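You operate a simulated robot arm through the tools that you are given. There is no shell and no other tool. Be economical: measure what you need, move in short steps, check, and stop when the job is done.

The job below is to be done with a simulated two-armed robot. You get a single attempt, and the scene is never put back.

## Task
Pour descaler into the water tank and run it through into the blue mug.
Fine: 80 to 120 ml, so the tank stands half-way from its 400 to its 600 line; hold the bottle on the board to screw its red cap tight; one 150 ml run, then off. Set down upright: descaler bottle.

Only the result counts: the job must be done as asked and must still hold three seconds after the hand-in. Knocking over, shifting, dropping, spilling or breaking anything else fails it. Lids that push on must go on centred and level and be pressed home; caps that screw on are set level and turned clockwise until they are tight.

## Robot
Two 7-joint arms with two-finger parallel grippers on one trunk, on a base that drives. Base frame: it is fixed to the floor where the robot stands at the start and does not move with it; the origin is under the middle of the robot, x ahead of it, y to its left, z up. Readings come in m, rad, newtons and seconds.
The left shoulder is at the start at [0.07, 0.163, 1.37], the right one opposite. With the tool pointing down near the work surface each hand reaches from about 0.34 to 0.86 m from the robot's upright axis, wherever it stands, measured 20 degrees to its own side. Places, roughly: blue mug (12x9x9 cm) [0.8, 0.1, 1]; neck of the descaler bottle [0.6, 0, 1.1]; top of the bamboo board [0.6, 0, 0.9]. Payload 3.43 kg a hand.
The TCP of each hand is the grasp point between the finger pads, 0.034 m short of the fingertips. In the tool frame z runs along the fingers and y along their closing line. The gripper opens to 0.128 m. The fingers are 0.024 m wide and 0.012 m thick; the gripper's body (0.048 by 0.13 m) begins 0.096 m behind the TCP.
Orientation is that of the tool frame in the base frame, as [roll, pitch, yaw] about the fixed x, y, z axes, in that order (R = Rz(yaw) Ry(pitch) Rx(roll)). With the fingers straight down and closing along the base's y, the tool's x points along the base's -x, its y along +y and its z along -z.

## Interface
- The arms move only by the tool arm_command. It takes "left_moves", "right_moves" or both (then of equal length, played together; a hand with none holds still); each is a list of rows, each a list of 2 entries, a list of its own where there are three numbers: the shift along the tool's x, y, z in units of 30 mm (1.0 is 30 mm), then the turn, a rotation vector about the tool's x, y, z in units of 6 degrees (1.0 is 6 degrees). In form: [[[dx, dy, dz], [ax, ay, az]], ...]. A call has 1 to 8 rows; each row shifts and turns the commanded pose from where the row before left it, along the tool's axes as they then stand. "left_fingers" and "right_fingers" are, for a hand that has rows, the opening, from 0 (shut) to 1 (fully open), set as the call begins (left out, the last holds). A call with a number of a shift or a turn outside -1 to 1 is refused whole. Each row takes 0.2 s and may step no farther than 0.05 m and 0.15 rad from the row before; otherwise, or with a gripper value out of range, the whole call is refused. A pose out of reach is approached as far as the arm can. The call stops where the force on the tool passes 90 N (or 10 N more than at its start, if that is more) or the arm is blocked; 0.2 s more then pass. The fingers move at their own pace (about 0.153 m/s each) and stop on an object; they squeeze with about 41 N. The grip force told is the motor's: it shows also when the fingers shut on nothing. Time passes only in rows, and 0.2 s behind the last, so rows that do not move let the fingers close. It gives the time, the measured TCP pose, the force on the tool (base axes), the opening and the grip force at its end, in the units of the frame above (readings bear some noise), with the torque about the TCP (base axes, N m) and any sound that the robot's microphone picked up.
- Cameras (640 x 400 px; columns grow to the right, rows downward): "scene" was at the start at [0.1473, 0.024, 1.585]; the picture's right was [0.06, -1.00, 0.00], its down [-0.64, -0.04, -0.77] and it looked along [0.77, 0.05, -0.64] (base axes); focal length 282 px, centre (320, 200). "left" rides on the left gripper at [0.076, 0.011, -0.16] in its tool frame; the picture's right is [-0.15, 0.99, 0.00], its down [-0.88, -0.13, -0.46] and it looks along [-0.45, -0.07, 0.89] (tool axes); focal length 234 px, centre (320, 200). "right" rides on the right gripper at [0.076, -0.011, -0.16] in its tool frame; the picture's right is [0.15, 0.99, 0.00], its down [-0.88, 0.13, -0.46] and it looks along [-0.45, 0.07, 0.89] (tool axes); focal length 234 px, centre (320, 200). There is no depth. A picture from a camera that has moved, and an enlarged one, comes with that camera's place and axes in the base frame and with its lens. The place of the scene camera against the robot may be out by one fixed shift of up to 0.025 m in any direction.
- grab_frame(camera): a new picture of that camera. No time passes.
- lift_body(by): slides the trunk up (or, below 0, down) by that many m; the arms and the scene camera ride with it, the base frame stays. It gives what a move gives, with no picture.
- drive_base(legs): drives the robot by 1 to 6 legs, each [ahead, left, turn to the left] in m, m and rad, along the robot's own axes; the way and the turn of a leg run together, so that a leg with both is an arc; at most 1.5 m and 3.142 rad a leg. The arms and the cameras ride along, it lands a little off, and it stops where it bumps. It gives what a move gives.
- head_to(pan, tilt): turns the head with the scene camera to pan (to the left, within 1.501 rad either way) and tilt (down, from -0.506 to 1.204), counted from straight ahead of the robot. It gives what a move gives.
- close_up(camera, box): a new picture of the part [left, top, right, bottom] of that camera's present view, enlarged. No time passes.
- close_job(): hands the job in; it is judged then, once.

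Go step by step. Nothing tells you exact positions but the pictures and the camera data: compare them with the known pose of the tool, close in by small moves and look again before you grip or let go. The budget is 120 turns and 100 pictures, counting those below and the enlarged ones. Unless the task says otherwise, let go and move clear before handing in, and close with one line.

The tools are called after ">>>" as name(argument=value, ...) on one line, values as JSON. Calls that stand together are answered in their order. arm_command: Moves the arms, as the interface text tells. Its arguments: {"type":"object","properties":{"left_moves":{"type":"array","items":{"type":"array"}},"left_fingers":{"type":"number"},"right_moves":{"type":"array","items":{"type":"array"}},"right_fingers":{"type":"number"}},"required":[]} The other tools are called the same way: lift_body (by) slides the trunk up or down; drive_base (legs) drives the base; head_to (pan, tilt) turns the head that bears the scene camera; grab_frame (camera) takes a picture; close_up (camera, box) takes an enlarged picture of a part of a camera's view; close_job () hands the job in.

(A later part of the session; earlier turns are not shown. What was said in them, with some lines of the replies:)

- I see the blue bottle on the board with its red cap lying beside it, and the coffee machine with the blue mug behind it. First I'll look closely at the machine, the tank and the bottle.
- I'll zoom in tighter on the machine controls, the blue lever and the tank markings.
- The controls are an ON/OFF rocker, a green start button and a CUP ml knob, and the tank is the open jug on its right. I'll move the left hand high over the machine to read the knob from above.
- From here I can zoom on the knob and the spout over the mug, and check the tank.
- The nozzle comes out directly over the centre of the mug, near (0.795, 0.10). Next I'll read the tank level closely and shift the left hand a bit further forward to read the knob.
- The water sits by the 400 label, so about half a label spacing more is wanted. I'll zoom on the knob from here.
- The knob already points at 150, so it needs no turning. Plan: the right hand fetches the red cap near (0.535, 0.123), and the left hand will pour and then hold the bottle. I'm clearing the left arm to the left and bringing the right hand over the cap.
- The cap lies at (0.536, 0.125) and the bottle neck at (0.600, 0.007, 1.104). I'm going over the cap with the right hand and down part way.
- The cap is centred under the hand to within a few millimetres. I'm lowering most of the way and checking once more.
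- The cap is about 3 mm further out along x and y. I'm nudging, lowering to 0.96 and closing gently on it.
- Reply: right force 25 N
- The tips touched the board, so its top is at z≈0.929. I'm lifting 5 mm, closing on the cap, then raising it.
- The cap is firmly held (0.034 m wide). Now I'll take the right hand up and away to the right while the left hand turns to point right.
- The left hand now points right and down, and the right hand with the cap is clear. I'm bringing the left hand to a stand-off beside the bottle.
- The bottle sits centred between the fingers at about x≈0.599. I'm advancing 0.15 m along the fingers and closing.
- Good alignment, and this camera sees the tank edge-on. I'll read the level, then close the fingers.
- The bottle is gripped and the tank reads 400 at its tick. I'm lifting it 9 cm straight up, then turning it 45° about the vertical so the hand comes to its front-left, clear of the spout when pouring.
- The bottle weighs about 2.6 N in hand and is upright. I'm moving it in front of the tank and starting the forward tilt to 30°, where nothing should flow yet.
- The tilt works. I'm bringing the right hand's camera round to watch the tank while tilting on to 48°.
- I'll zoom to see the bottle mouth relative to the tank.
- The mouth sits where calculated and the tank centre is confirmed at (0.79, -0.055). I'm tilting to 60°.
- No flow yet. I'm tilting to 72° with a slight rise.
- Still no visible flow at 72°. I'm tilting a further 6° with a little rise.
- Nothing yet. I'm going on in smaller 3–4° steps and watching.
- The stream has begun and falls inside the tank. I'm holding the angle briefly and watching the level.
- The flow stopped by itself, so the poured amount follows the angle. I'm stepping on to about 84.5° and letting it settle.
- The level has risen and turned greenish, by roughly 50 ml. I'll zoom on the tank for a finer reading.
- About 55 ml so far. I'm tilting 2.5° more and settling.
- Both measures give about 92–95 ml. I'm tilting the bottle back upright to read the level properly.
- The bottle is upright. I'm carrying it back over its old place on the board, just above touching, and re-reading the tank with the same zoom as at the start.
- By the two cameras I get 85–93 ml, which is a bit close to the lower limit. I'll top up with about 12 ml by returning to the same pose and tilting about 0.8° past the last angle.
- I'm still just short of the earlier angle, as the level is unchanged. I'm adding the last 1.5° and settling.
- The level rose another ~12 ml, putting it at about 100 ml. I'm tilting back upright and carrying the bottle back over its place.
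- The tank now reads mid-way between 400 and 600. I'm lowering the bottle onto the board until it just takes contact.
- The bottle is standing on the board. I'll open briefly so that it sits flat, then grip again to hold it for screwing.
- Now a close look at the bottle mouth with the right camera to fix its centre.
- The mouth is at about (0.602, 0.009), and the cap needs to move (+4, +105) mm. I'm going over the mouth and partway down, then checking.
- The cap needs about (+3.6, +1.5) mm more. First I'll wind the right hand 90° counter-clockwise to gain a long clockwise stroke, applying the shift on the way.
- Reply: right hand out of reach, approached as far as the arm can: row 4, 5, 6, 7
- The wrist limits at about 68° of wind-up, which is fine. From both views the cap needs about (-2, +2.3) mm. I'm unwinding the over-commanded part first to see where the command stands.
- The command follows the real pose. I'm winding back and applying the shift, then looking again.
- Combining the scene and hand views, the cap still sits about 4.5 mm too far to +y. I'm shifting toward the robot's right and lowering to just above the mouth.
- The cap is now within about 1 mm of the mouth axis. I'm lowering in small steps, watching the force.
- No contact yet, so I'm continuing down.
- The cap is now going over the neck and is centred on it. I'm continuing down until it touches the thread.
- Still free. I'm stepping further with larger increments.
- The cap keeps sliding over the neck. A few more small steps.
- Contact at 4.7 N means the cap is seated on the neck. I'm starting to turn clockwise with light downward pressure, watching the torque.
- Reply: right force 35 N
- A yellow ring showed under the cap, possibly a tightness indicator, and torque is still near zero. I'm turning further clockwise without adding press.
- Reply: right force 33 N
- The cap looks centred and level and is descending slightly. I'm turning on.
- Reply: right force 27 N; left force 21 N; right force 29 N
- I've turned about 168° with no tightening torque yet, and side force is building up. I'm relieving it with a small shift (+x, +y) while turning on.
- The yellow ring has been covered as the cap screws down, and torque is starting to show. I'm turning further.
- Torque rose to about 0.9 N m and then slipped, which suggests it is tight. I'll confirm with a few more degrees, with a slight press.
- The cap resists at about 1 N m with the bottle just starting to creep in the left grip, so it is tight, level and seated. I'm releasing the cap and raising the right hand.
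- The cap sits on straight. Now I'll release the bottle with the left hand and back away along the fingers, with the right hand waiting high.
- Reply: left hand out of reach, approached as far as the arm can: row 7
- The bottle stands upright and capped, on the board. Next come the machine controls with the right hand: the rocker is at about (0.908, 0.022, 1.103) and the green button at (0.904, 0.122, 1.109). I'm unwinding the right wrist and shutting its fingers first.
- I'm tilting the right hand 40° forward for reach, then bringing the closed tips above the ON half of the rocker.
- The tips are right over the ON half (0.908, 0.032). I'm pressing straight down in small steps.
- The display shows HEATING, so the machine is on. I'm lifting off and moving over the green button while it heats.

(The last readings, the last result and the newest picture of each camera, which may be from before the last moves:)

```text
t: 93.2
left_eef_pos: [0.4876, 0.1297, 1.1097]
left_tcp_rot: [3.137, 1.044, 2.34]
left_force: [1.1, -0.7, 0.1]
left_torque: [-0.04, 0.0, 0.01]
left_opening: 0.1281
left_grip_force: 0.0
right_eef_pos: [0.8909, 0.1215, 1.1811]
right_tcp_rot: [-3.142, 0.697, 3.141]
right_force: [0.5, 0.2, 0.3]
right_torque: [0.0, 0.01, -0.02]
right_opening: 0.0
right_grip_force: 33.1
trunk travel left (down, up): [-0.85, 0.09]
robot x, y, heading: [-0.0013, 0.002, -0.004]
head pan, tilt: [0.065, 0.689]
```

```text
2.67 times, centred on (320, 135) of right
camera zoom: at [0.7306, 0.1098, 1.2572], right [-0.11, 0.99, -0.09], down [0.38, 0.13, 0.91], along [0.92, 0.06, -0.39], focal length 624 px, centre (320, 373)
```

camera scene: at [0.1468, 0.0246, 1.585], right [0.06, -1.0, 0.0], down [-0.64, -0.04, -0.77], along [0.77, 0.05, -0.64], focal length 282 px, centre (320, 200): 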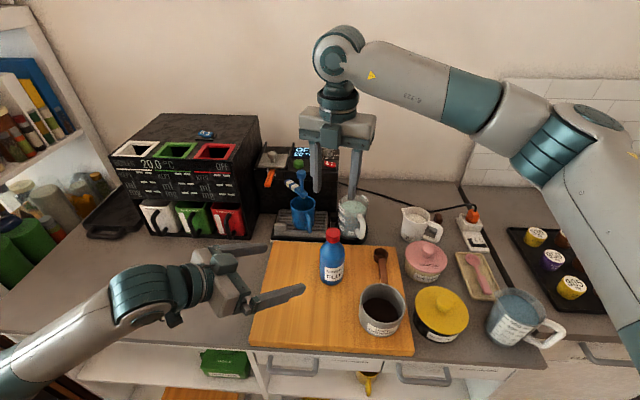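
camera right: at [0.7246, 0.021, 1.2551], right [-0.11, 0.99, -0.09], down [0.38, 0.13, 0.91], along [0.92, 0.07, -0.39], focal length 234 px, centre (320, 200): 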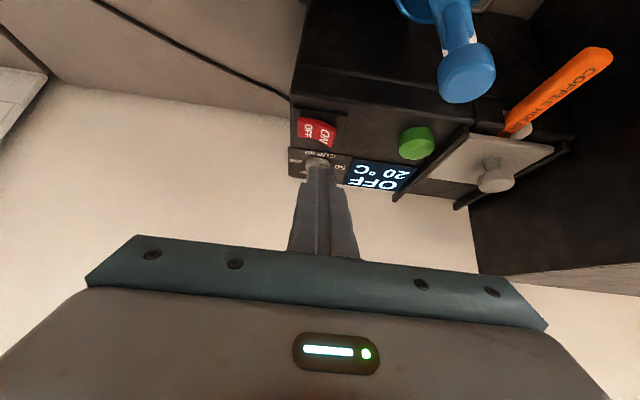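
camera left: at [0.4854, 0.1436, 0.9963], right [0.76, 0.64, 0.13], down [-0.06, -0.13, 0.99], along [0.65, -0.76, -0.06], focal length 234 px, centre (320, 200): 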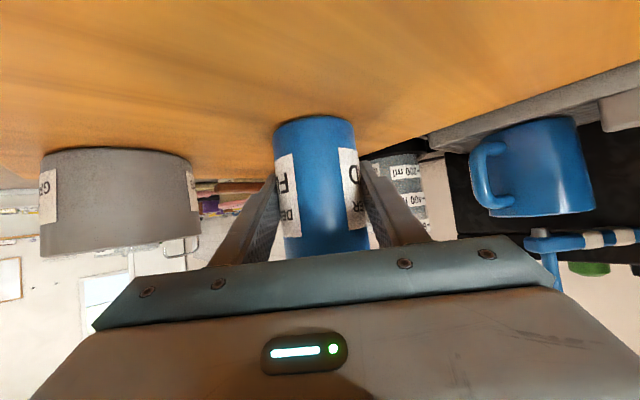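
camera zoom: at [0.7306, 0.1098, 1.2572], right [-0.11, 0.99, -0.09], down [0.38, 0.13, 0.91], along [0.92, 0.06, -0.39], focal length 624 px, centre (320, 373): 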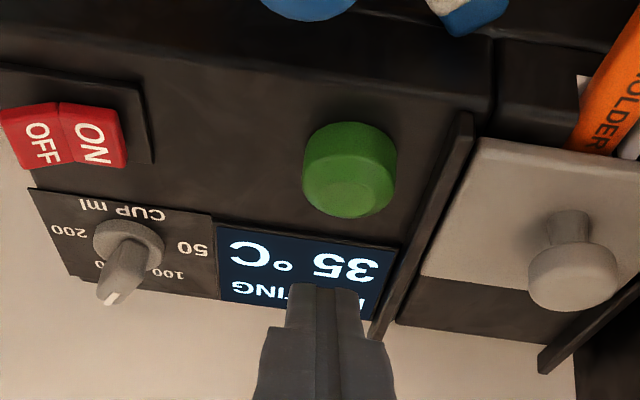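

It reads 35 °C and climbing, and the button is 3 mm to the left of the tips. I'm nudging and waiting.

>>> arm_command(right_moves=[[[0, 0.1, 0], [0, 0, 0]], [[0, 0, 0], [0, 0, 0]], [[0, 0, 0], [0, 0, 0]], [[0, 0, 0], [0, 0, 0]], [[0, 0, 0], [0, 0, 0]], [[0, 0, 0], [0, 0, 0]], [[0, 0, 0], [0, 0, 0]], [[0, 0, 0], [0, 0, 0]]])

>>> arm_command(right_moves=[[[0, 0, 0], [0, 0, 0]], [[0, 0, 0], [0, 0, 0]], [[0, 0, 0], [0, 0, 0]], [[0, 0, 0], [0, 0, 0]], [[0, 0, 0], [0, 0, 0]], [[0, 0, 0], [0, 0, 0]], [[0, 0, 0], [0, 0, 0]], [[0, 0, 0], [0, 0, 0]]])

>>> arm_command(right_moves=[[[0, 0, 0], [0, 0, 0]], [[0, 0, 0], [0, 0, 0]], [[0, 0, 0], [0, 0, 0]], [[0, 0, 0], [0, 0, 0]], [[0, 0, 0], [0, 0, 0]], [[0, 0, 0], [0, 0, 0]], [[0, 0, 0], [0, 0, 0]], [[0, 0, 0], [0, 0, 0]]])

>>> close_up(camera="scene", box=[250, 120, 380, 210])

```text
t: 95.0
left_eef_pos: [0.4885, 0.1284, 1.1091]
left_tcp_rot: [3.137, 1.046, 2.338]
left_force: [0.6, 0.6, 0.0]
left_torque: [-0.01, 0.01, 0.01]
left_opening: 0.128
left_grip_force: 0.1
right_eef_pos: [0.891, 0.1227, 1.1796]
right_tcp_rot: [3.14, 0.696, 3.141]
right_force: [0.4, -0.9, 0.0]
right_torque: [0.0, -0.04, 0.0]
right_opening: 0.0
right_grip_force: 33.0
trunk travel left (down, up): [-0.85, 0.09]
robot x, y, heading: [-0.0019, 0.0006, 0.002]
head pan, tilt: [0.065, 0.689]
```

```text
t: 96.8
left_eef_pos: [0.4878, 0.1292, 1.1083]
left_tcp_rot: [3.136, 1.045, 2.336]
left_force: [-0.5, -0.4, -0.8]
left_torque: [-0.02, 0.02, -0.01]
left_opening: 0.128
left_grip_force: 0.0
right_eef_pos: [0.8915, 0.1239, 1.1808]
right_tcp_rot: [3.141, 0.697, 3.141]
right_force: [-0.1, 0.5, -0.6]
right_torque: [-0.01, 0.02, 0.05]
right_opening: 0.0002
right_grip_force: 32.9
trunk travel left (down, up): [-0.85, 0.09]
robot x, y, heading: [0.0011, -0.002, 0.002]
head pan, tilt: [0.065, 0.689]
```

```text
t: 98.6
left_eef_pos: [0.4878, 0.1293, 1.1098]
left_tcp_rot: [3.136, 1.047, 2.337]
left_force: [0.5, -0.7, -0.1]
left_torque: [0.0, 0.02, -0.01]
left_opening: 0.1279
left_grip_force: 0.1
right_eef_pos: [0.8907, 0.1233, 1.1811]
right_tcp_rot: [-3.141, 0.696, 3.14]
right_force: [0.8, 0.1, 0.0]
right_torque: [0.01, -0.02, -0.06]
right_opening: 0.0
right_grip_force: 33.3
trunk travel left (down, up): [-0.85, 0.09]
robot x, y, heading: [0.0025, -0.0001, -0.004]
head pan, tilt: [0.065, 0.689]
```

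```text
4.44 times, centred on (315, 165) of scene
camera zoom: at [0.1473, 0.0242, 1.585], right [0.06, -1.0, 0.0], down [-0.64, -0.04, -0.77], along [0.77, 0.05, -0.64], focal length 1255 px, centre (342, 356)
```

zoom: 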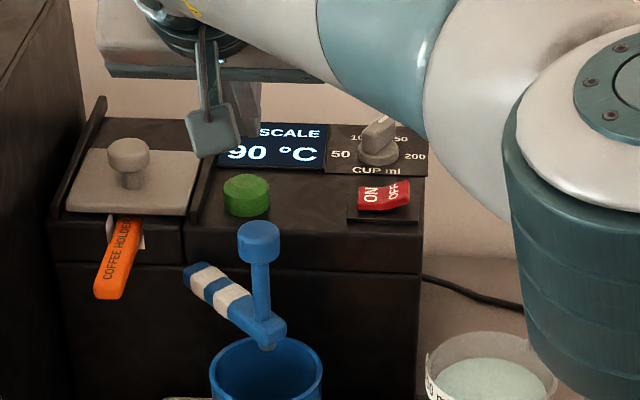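

The display reads DESCALE 90 °C, which is ready. I'm lowering onto the green button in small steps.

>>> arm_command(right_moves=[[[0.39, 0, 0.46], [0, 0, 0]], [[0.35, 0, 0.42], [0, 0, 0]], [[0.06, 0, 0.08], [0, 0, 0]], [[0.06, 0, 0.08], [0, 0, 0]]])

>>> close_up(camera="scene", box=[250, 120, 380, 210])

```text
t: 99.6
left_eef_pos: [0.4872, 0.1288, 1.1084]
left_tcp_rot: [3.136, 1.045, 2.337]
left_force: [1.0, -0.1, 0.5]
left_torque: [0.01, 0.04, 0.03]
left_opening: 0.1278
left_grip_force: 0.1
right_eef_pos: [0.892, 0.1244, 1.142]
right_tcp_rot: [3.139, 0.7, 3.14]
right_force: [0.1, -0.5, 2.2]
right_torque: [0.0, -0.03, 0.02]
right_opening: 0.0
right_grip_force: 33.1
trunk travel left (down, up): [-0.85, 0.09]
robot x, y, heading: [-0.0022, -0.0014, 0.003]
head pan, tilt: [0.065, 0.689]
```

```text
4.44 times, centred on (315, 165) of scene
camera zoom: at [0.1468, 0.0242, 1.5851], right [0.06, -1.0, 0.0], down [-0.64, -0.04, -0.77], along [0.77, 0.05, -0.64], focal length 1255 px, centre (342, 356)
```

zoom: 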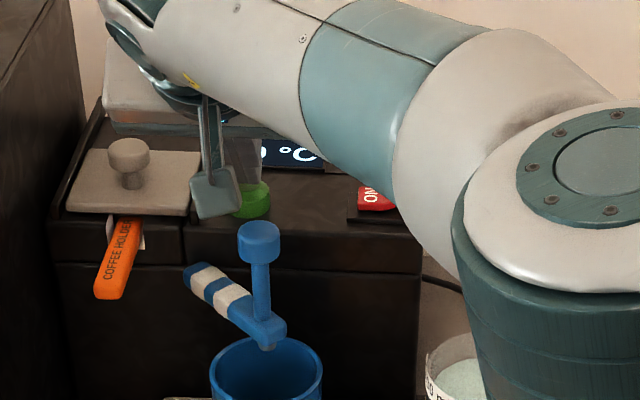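

Light contact at 2.2 N. I'm pressing 3 mm more, then lifting off, and looking for the run.

>>> arm_command(right_moves=[[[0.064, 0, 0.077], [0, 0, 0]], [[0, 0, 0], [0, 0, 0]], [[-0.3, 0, -0.36], [0, 0, 0]], [[-0.5, 0, -0.6], [0, 0, 0]]])

>>> close_up(camera="scene", box=[250, 120, 380, 230])

```text
t: 100.6
left_eef_pos: [0.4873, 0.1285, 1.1105]
left_tcp_rot: [3.135, 1.046, 2.337]
left_force: [-0.2, 0.5, 0.2]
left_torque: [0.0, -0.05, 0.02]
left_opening: 0.1281
left_grip_force: 0.1
right_eef_pos: [0.8925, 0.1247, 1.1742]
right_tcp_rot: [-3.141, 0.697, 3.139]
right_force: [-0.3, 0.5, 1.3]
right_torque: [-0.01, -0.02, -0.02]
right_opening: 0.0002
right_grip_force: 33.4
trunk travel left (down, up): [-0.85, 0.09]
robot x, y, heading: [-0.0008, 0.0013, -0.004]
head pan, tilt: [0.065, 0.689]
heard: click
```

```text
3.64 times, centred on (315, 175) of scene
camera zoom: at [0.1465, 0.0239, 1.585], right [0.06, -1.0, 0.0], down [-0.63, -0.04, -0.77], along [0.77, 0.05, -0.64], focal length 1027 px, centre (338, 291)
```

zoom: 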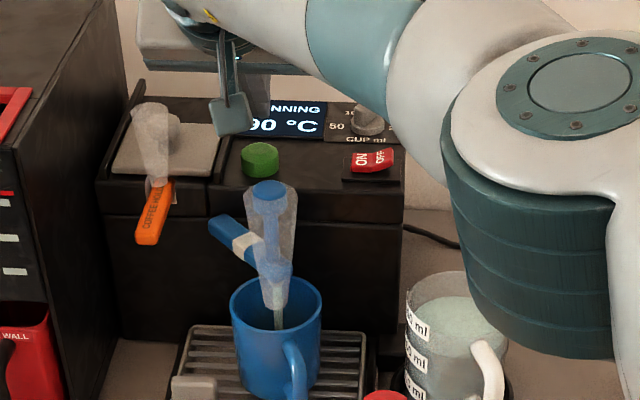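

It is RUNNING and the stream goes into the mug. I'm moving above the OFF half of the rocker and waiting for the run to end.

>>> arm_command(right_moves=[[[0, -0.92, 0], [0, 0, 0]], [[0, -0.92, 0], [0, 0, 0]], [[0, -0.92, 0], [0, 0, 0]], [[0, -0.92, 0], [0, 0, 0]], [[0, 0, 0], [0, 0, 0]], [[0, 0, 0], [0, 0, 0]], [[0, 0, 0], [0, 0, 0]], [[0, 0, 0], [0, 0, 0]]])

>>> arm_command(right_moves=[[[0, 0, 0], [0, 0, 0]], [[0, 0, 0], [0, 0, 0]], [[0, 0, 0], [0, 0, 0]], [[0, 0, 0], [0, 0, 0]], [[0, 0, 0], [0, 0, 0]], [[0, 0, 0], [0, 0, 0]], [[0, 0, 0], [0, 0, 0]], [[0, 0, 0], [0, 0, 0]]])

>>> arm_command(right_moves=[[[0, 0, 0], [0, 0, 0]], [[0, 0, 0], [0, 0, 0]], [[0, 0, 0], [0, 0, 0]], [[0, 0, 0], [0, 0, 0]], [[0, 0, 0], [0, 0, 0]], [[0, 0, 0], [0, 0, 0]], [[0, 0, 0], [0, 0, 0]], [[0, 0, 0], [0, 0, 0]]])

>>> grab_frame(camera="scene")

>>> close_up(camera="right", box=[240, 60, 480, 210])

```text
t: 102.4
left_eef_pos: [0.4883, 0.128, 1.109]
left_tcp_rot: [3.136, 1.046, 2.339]
left_force: [0.2, -0.2, -0.1]
left_torque: [-0.02, -0.01, 0.05]
left_opening: 0.1278
left_grip_force: 0.1
right_eef_pos: [0.8899, 0.0148, 1.1763]
right_tcp_rot: [3.141, 0.696, -3.141]
right_force: [0.2, -0.1, 0.2]
right_torque: [-0.03, -0.04, 0.02]
right_opening: 0.0003
right_grip_force: 32.8
trunk travel left (down, up): [-0.85, 0.09]
robot x, y, heading: [-0.0019, -0.0004, -0.002]
head pan, tilt: [0.065, 0.689]
```

```text
t: 104.2
left_eef_pos: [0.4877, 0.1279, 1.1092]
left_tcp_rot: [3.135, 1.046, 2.336]
left_force: [-0.6, 0.3, -0.2]
left_torque: [0.03, -0.05, 0.01]
left_opening: 0.1281
left_grip_force: 0.2
right_eef_pos: [0.8896, 0.0156, 1.1757]
right_tcp_rot: [3.139, 0.696, 3.14]
right_force: [0.5, -0.2, 0.3]
right_torque: [-0.03, 0.0, -0.01]
right_opening: 0.0003
right_grip_force: 33.3
trunk travel left (down, up): [-0.85, 0.09]
robot x, y, heading: [0.0021, 0.0017, -0.0]
head pan, tilt: [0.065, 0.689]
```

```text
t: 106.0
left_eef_pos: [0.4894, 0.1275, 1.1095]
left_tcp_rot: [3.136, 1.046, 2.337]
left_force: [-1.2, -0.2, 1.0]
left_torque: [-0.01, 0.01, 0.0]
left_opening: 0.1279
left_grip_force: 0.0
right_eef_pos: [0.8893, 0.0163, 1.1762]
right_tcp_rot: [3.139, 0.697, 3.141]
right_force: [0.5, -1.2, 0.2]
right_torque: [0.01, -0.02, 0.01]
right_opening: 0.0
right_grip_force: 32.6
trunk travel left (down, up): [-0.85, 0.09]
robot x, y, heading: [-0.0, 0.0004, -0.002]
head pan, tilt: [0.065, 0.689]
```

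```text
15 pictures are left
camera scene: at [0.1473, 0.0241, 1.585], right [0.06, -1.0, 0.0], down [-0.64, -0.04, -0.77], along [0.77, 0.05, -0.64], focal length 282 px, centre (320, 200)
```

scene: 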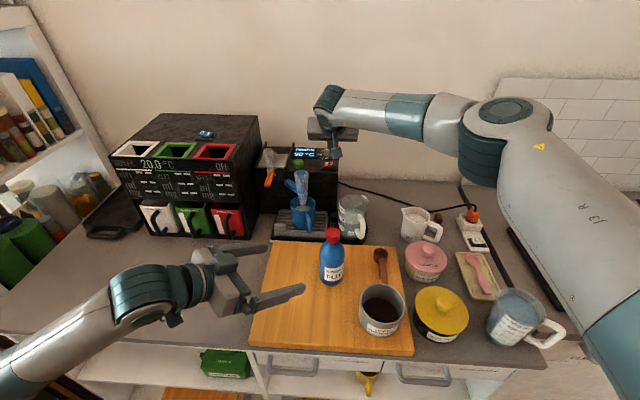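

```text
2.67 times, centred on (360, 135) of right
camera zoom: at [0.7296, 0.0045, 1.252], right [-0.11, 0.99, -0.09], down [0.38, 0.13, 0.91], along [0.92, 0.07, -0.39], focal length 624 px, centre (213, 373)
```

zoom: 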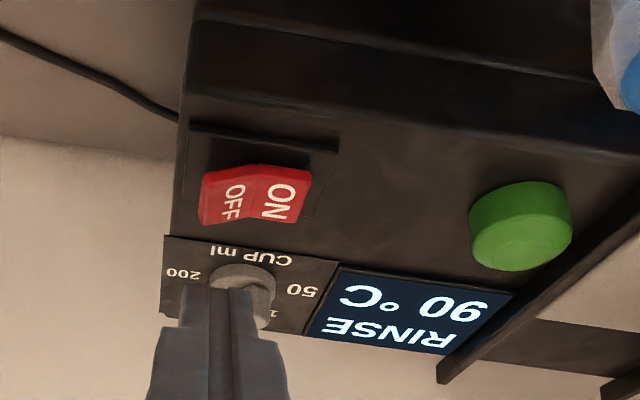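

The display says RINSE. I'll check whether the stream has stopped.

>>> close_up(camera="scene", box=[260, 140, 390, 250])

```text
3.64 times, centred on (325, 195) of scene
camera zoom: at [0.1473, 0.0241, 1.585], right [0.06, -1.0, 0.0], down [-0.64, -0.04, -0.77], along [0.77, 0.05, -0.64], focal length 1027 px, centre (302, 218)
```

zoom: 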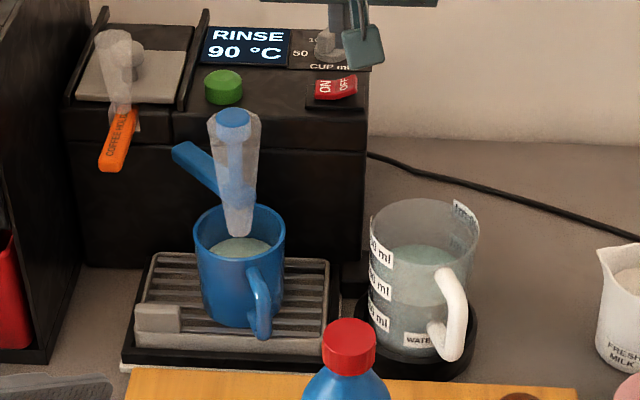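

The run has finished: the mug is filled, the tank is down, and the stream has stopped. I'm pressing the OFF half.

>>> arm_command(right_moves=[[[-0.05, -0.14, 0.04], [0, 0, 0]], [[0.58, 0, 0.69], [0, 0, 0]], [[0.1, 0, 0.12], [0, 0, 0]], [[0.08, 0, 0.1], [0, 0, 0]], [[0.08, 0, 0.1], [0, 0, 0]]])

>>> close_up(camera="scene", box=[260, 120, 380, 200])

```text
t: 107.2
left_eef_pos: [0.4879, 0.1285, 1.1086]
left_tcp_rot: [3.137, 1.047, 2.338]
left_force: [-0.2, 0.0, -0.3]
left_torque: [0.0, -0.01, 0.02]
left_opening: 0.1279
left_grip_force: 0.1
right_eef_pos: [0.8929, 0.0106, 1.137]
right_tcp_rot: [3.14, 0.697, 3.14]
right_force: [-0.5, 0.5, 4.0]
right_torque: [-0.02, -0.05, 0.01]
right_opening: 0.0
right_grip_force: 32.9
trunk travel left (down, up): [-0.85, 0.09]
robot x, y, heading: [-0.0017, -0.002, 0.002]
head pan, tilt: [0.065, 0.689]
```

```text
5.00 times, centred on (320, 160) of scene
camera zoom: at [0.1464, 0.0242, 1.5852], right [0.06, -1.0, 0.0], down [-0.63, -0.04, -0.77], along [0.77, 0.05, -0.64], focal length 1412 px, centre (320, 400)
```

zoom: 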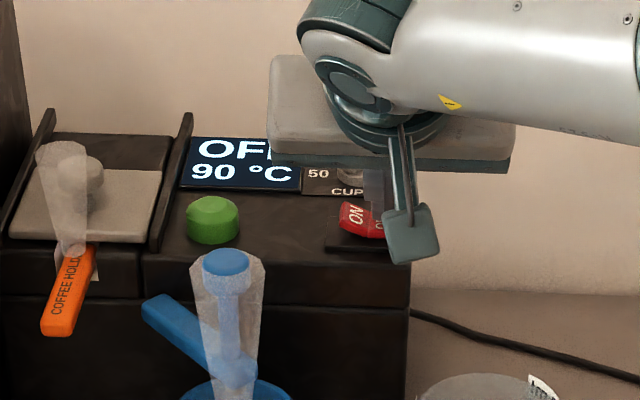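

The display reads OFF. I'm lifting the hand straight up and back clear.

>>> arm_command(right_moves=[[[-0.643, 0, -0.766], [0, 0, 0]], [[-0.643, 0, -0.766], [0, 0, 0]], [[-0.643, 0, -0.766], [0, 0, 0]], [[-0.2, -0.6, -1], [0, 0, 0]], [[0, -1, -1], [0, 0, 0]], [[0, -1, -1], [0, 0, 0]], [[0, -1, -1], [0, 0, 0]], [[0, -1, -1], [0, 0, 0]]])

>>> grab_frame(camera="scene")

>>> close_up(camera="scene", box=[250, 130, 400, 290])

```text
t: 109.0
left_eef_pos: [0.4874, 0.1261, 1.109]
left_tcp_rot: [3.133, 1.044, 2.332]
left_force: [0.3, -0.6, 1.0]
left_torque: [0.02, -0.01, 0.0]
left_opening: 0.1281
left_grip_force: 0.0
right_eef_pos: [0.7988, -0.1279, 1.3456]
right_tcp_rot: [3.139, 0.696, 3.138]
right_force: [-0.3, -0.3, 0.6]
right_torque: [0.01, 0.01, 0.03]
right_opening: 0.0001
right_grip_force: 33.2
trunk travel left (down, up): [-0.85, 0.09]
robot x, y, heading: [-0.0035, 0.003, 0.001]
head pan, tilt: [0.065, 0.689]
```

```text
11 pictures are left
camera scene: at [0.1454, 0.0215, 1.5852], right [0.06, -1.0, 0.0], down [-0.63, -0.04, -0.77], along [0.77, 0.05, -0.64], focal length 282 px, centre (320, 200)
```

scene: 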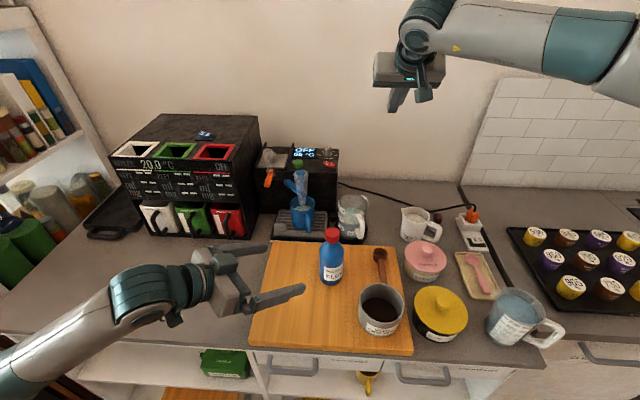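

```text
2.50 times, centred on (325, 210) of scene
camera zoom: at [0.1454, 0.0215, 1.5852], right [0.06, -1.0, 0.0], down [-0.63, -0.04, -0.77], along [0.77, 0.05, -0.64], focal length 706 px, centre (308, 175)
```

zoom: 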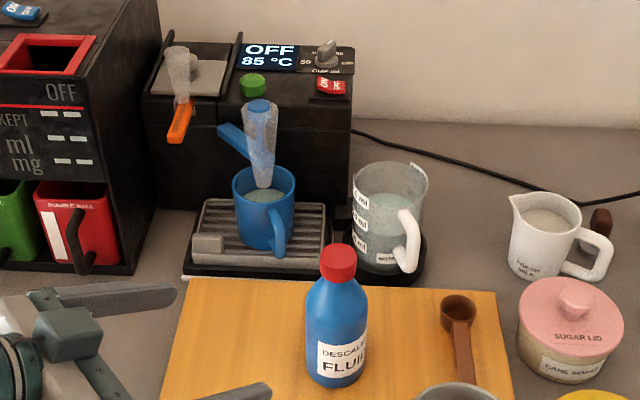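

The machine is off at 85 °C and cooling, with everything in its place. One last close look at the cap before handing in.

>>> close_up(camera="scene", box=[310, 220, 358, 290])

>>> close_up(camera="left", box=[240, 120, 440, 250])

```text
5.71 times, centred on (334, 255) of scene
camera zoom: at [0.1454, 0.0215, 1.5852], right [0.06, -1.0, 0.0], down [-0.63, -0.04, -0.77], along [0.77, 0.05, -0.64], focal length 1613 px, centre (240, -114)
```

zoom: 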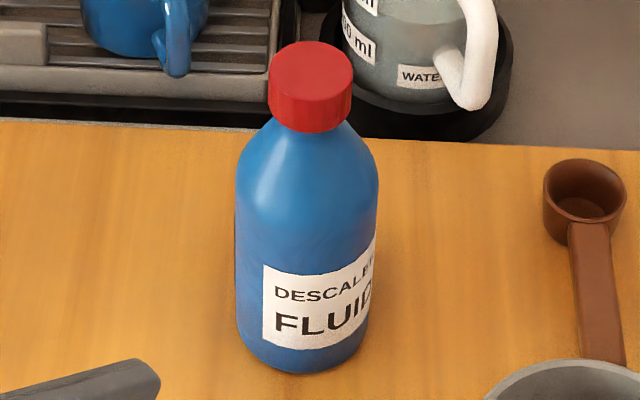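

```text
3.08 times, centred on (340, 185) of left
camera zoom: at [0.3726, 0.2611, 1.1251], right [0.76, 0.64, 0.13], down [-0.06, -0.13, 0.99], along [0.65, -0.76, -0.06], focal length 720 px, centre (258, 246)
```

zoom: 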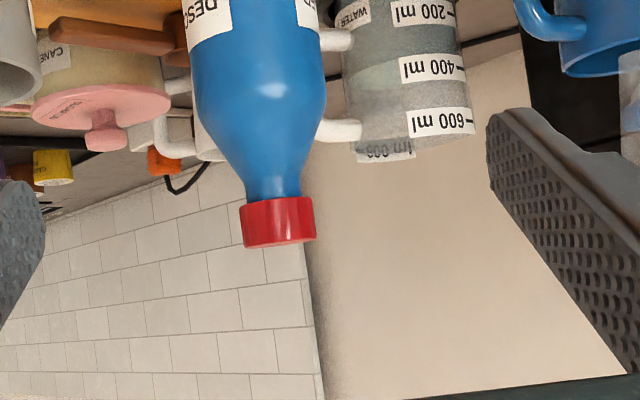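

The cap is level and fully home, the bottle is upright, the tank reads about 350 ml after the run, and both hands are clear. I'm handing in.

>>> close_job()

```text
The job is handed in.
```

The job is handed in. I poured about 100 ml of descaler by camera reading, which took the tank from 400 to about 500 ml. I screwed the red cap on until it resisted at about 1 N m and left the bottle upright on the board. One 150 ml run went into the blue mug, and the machine is off.
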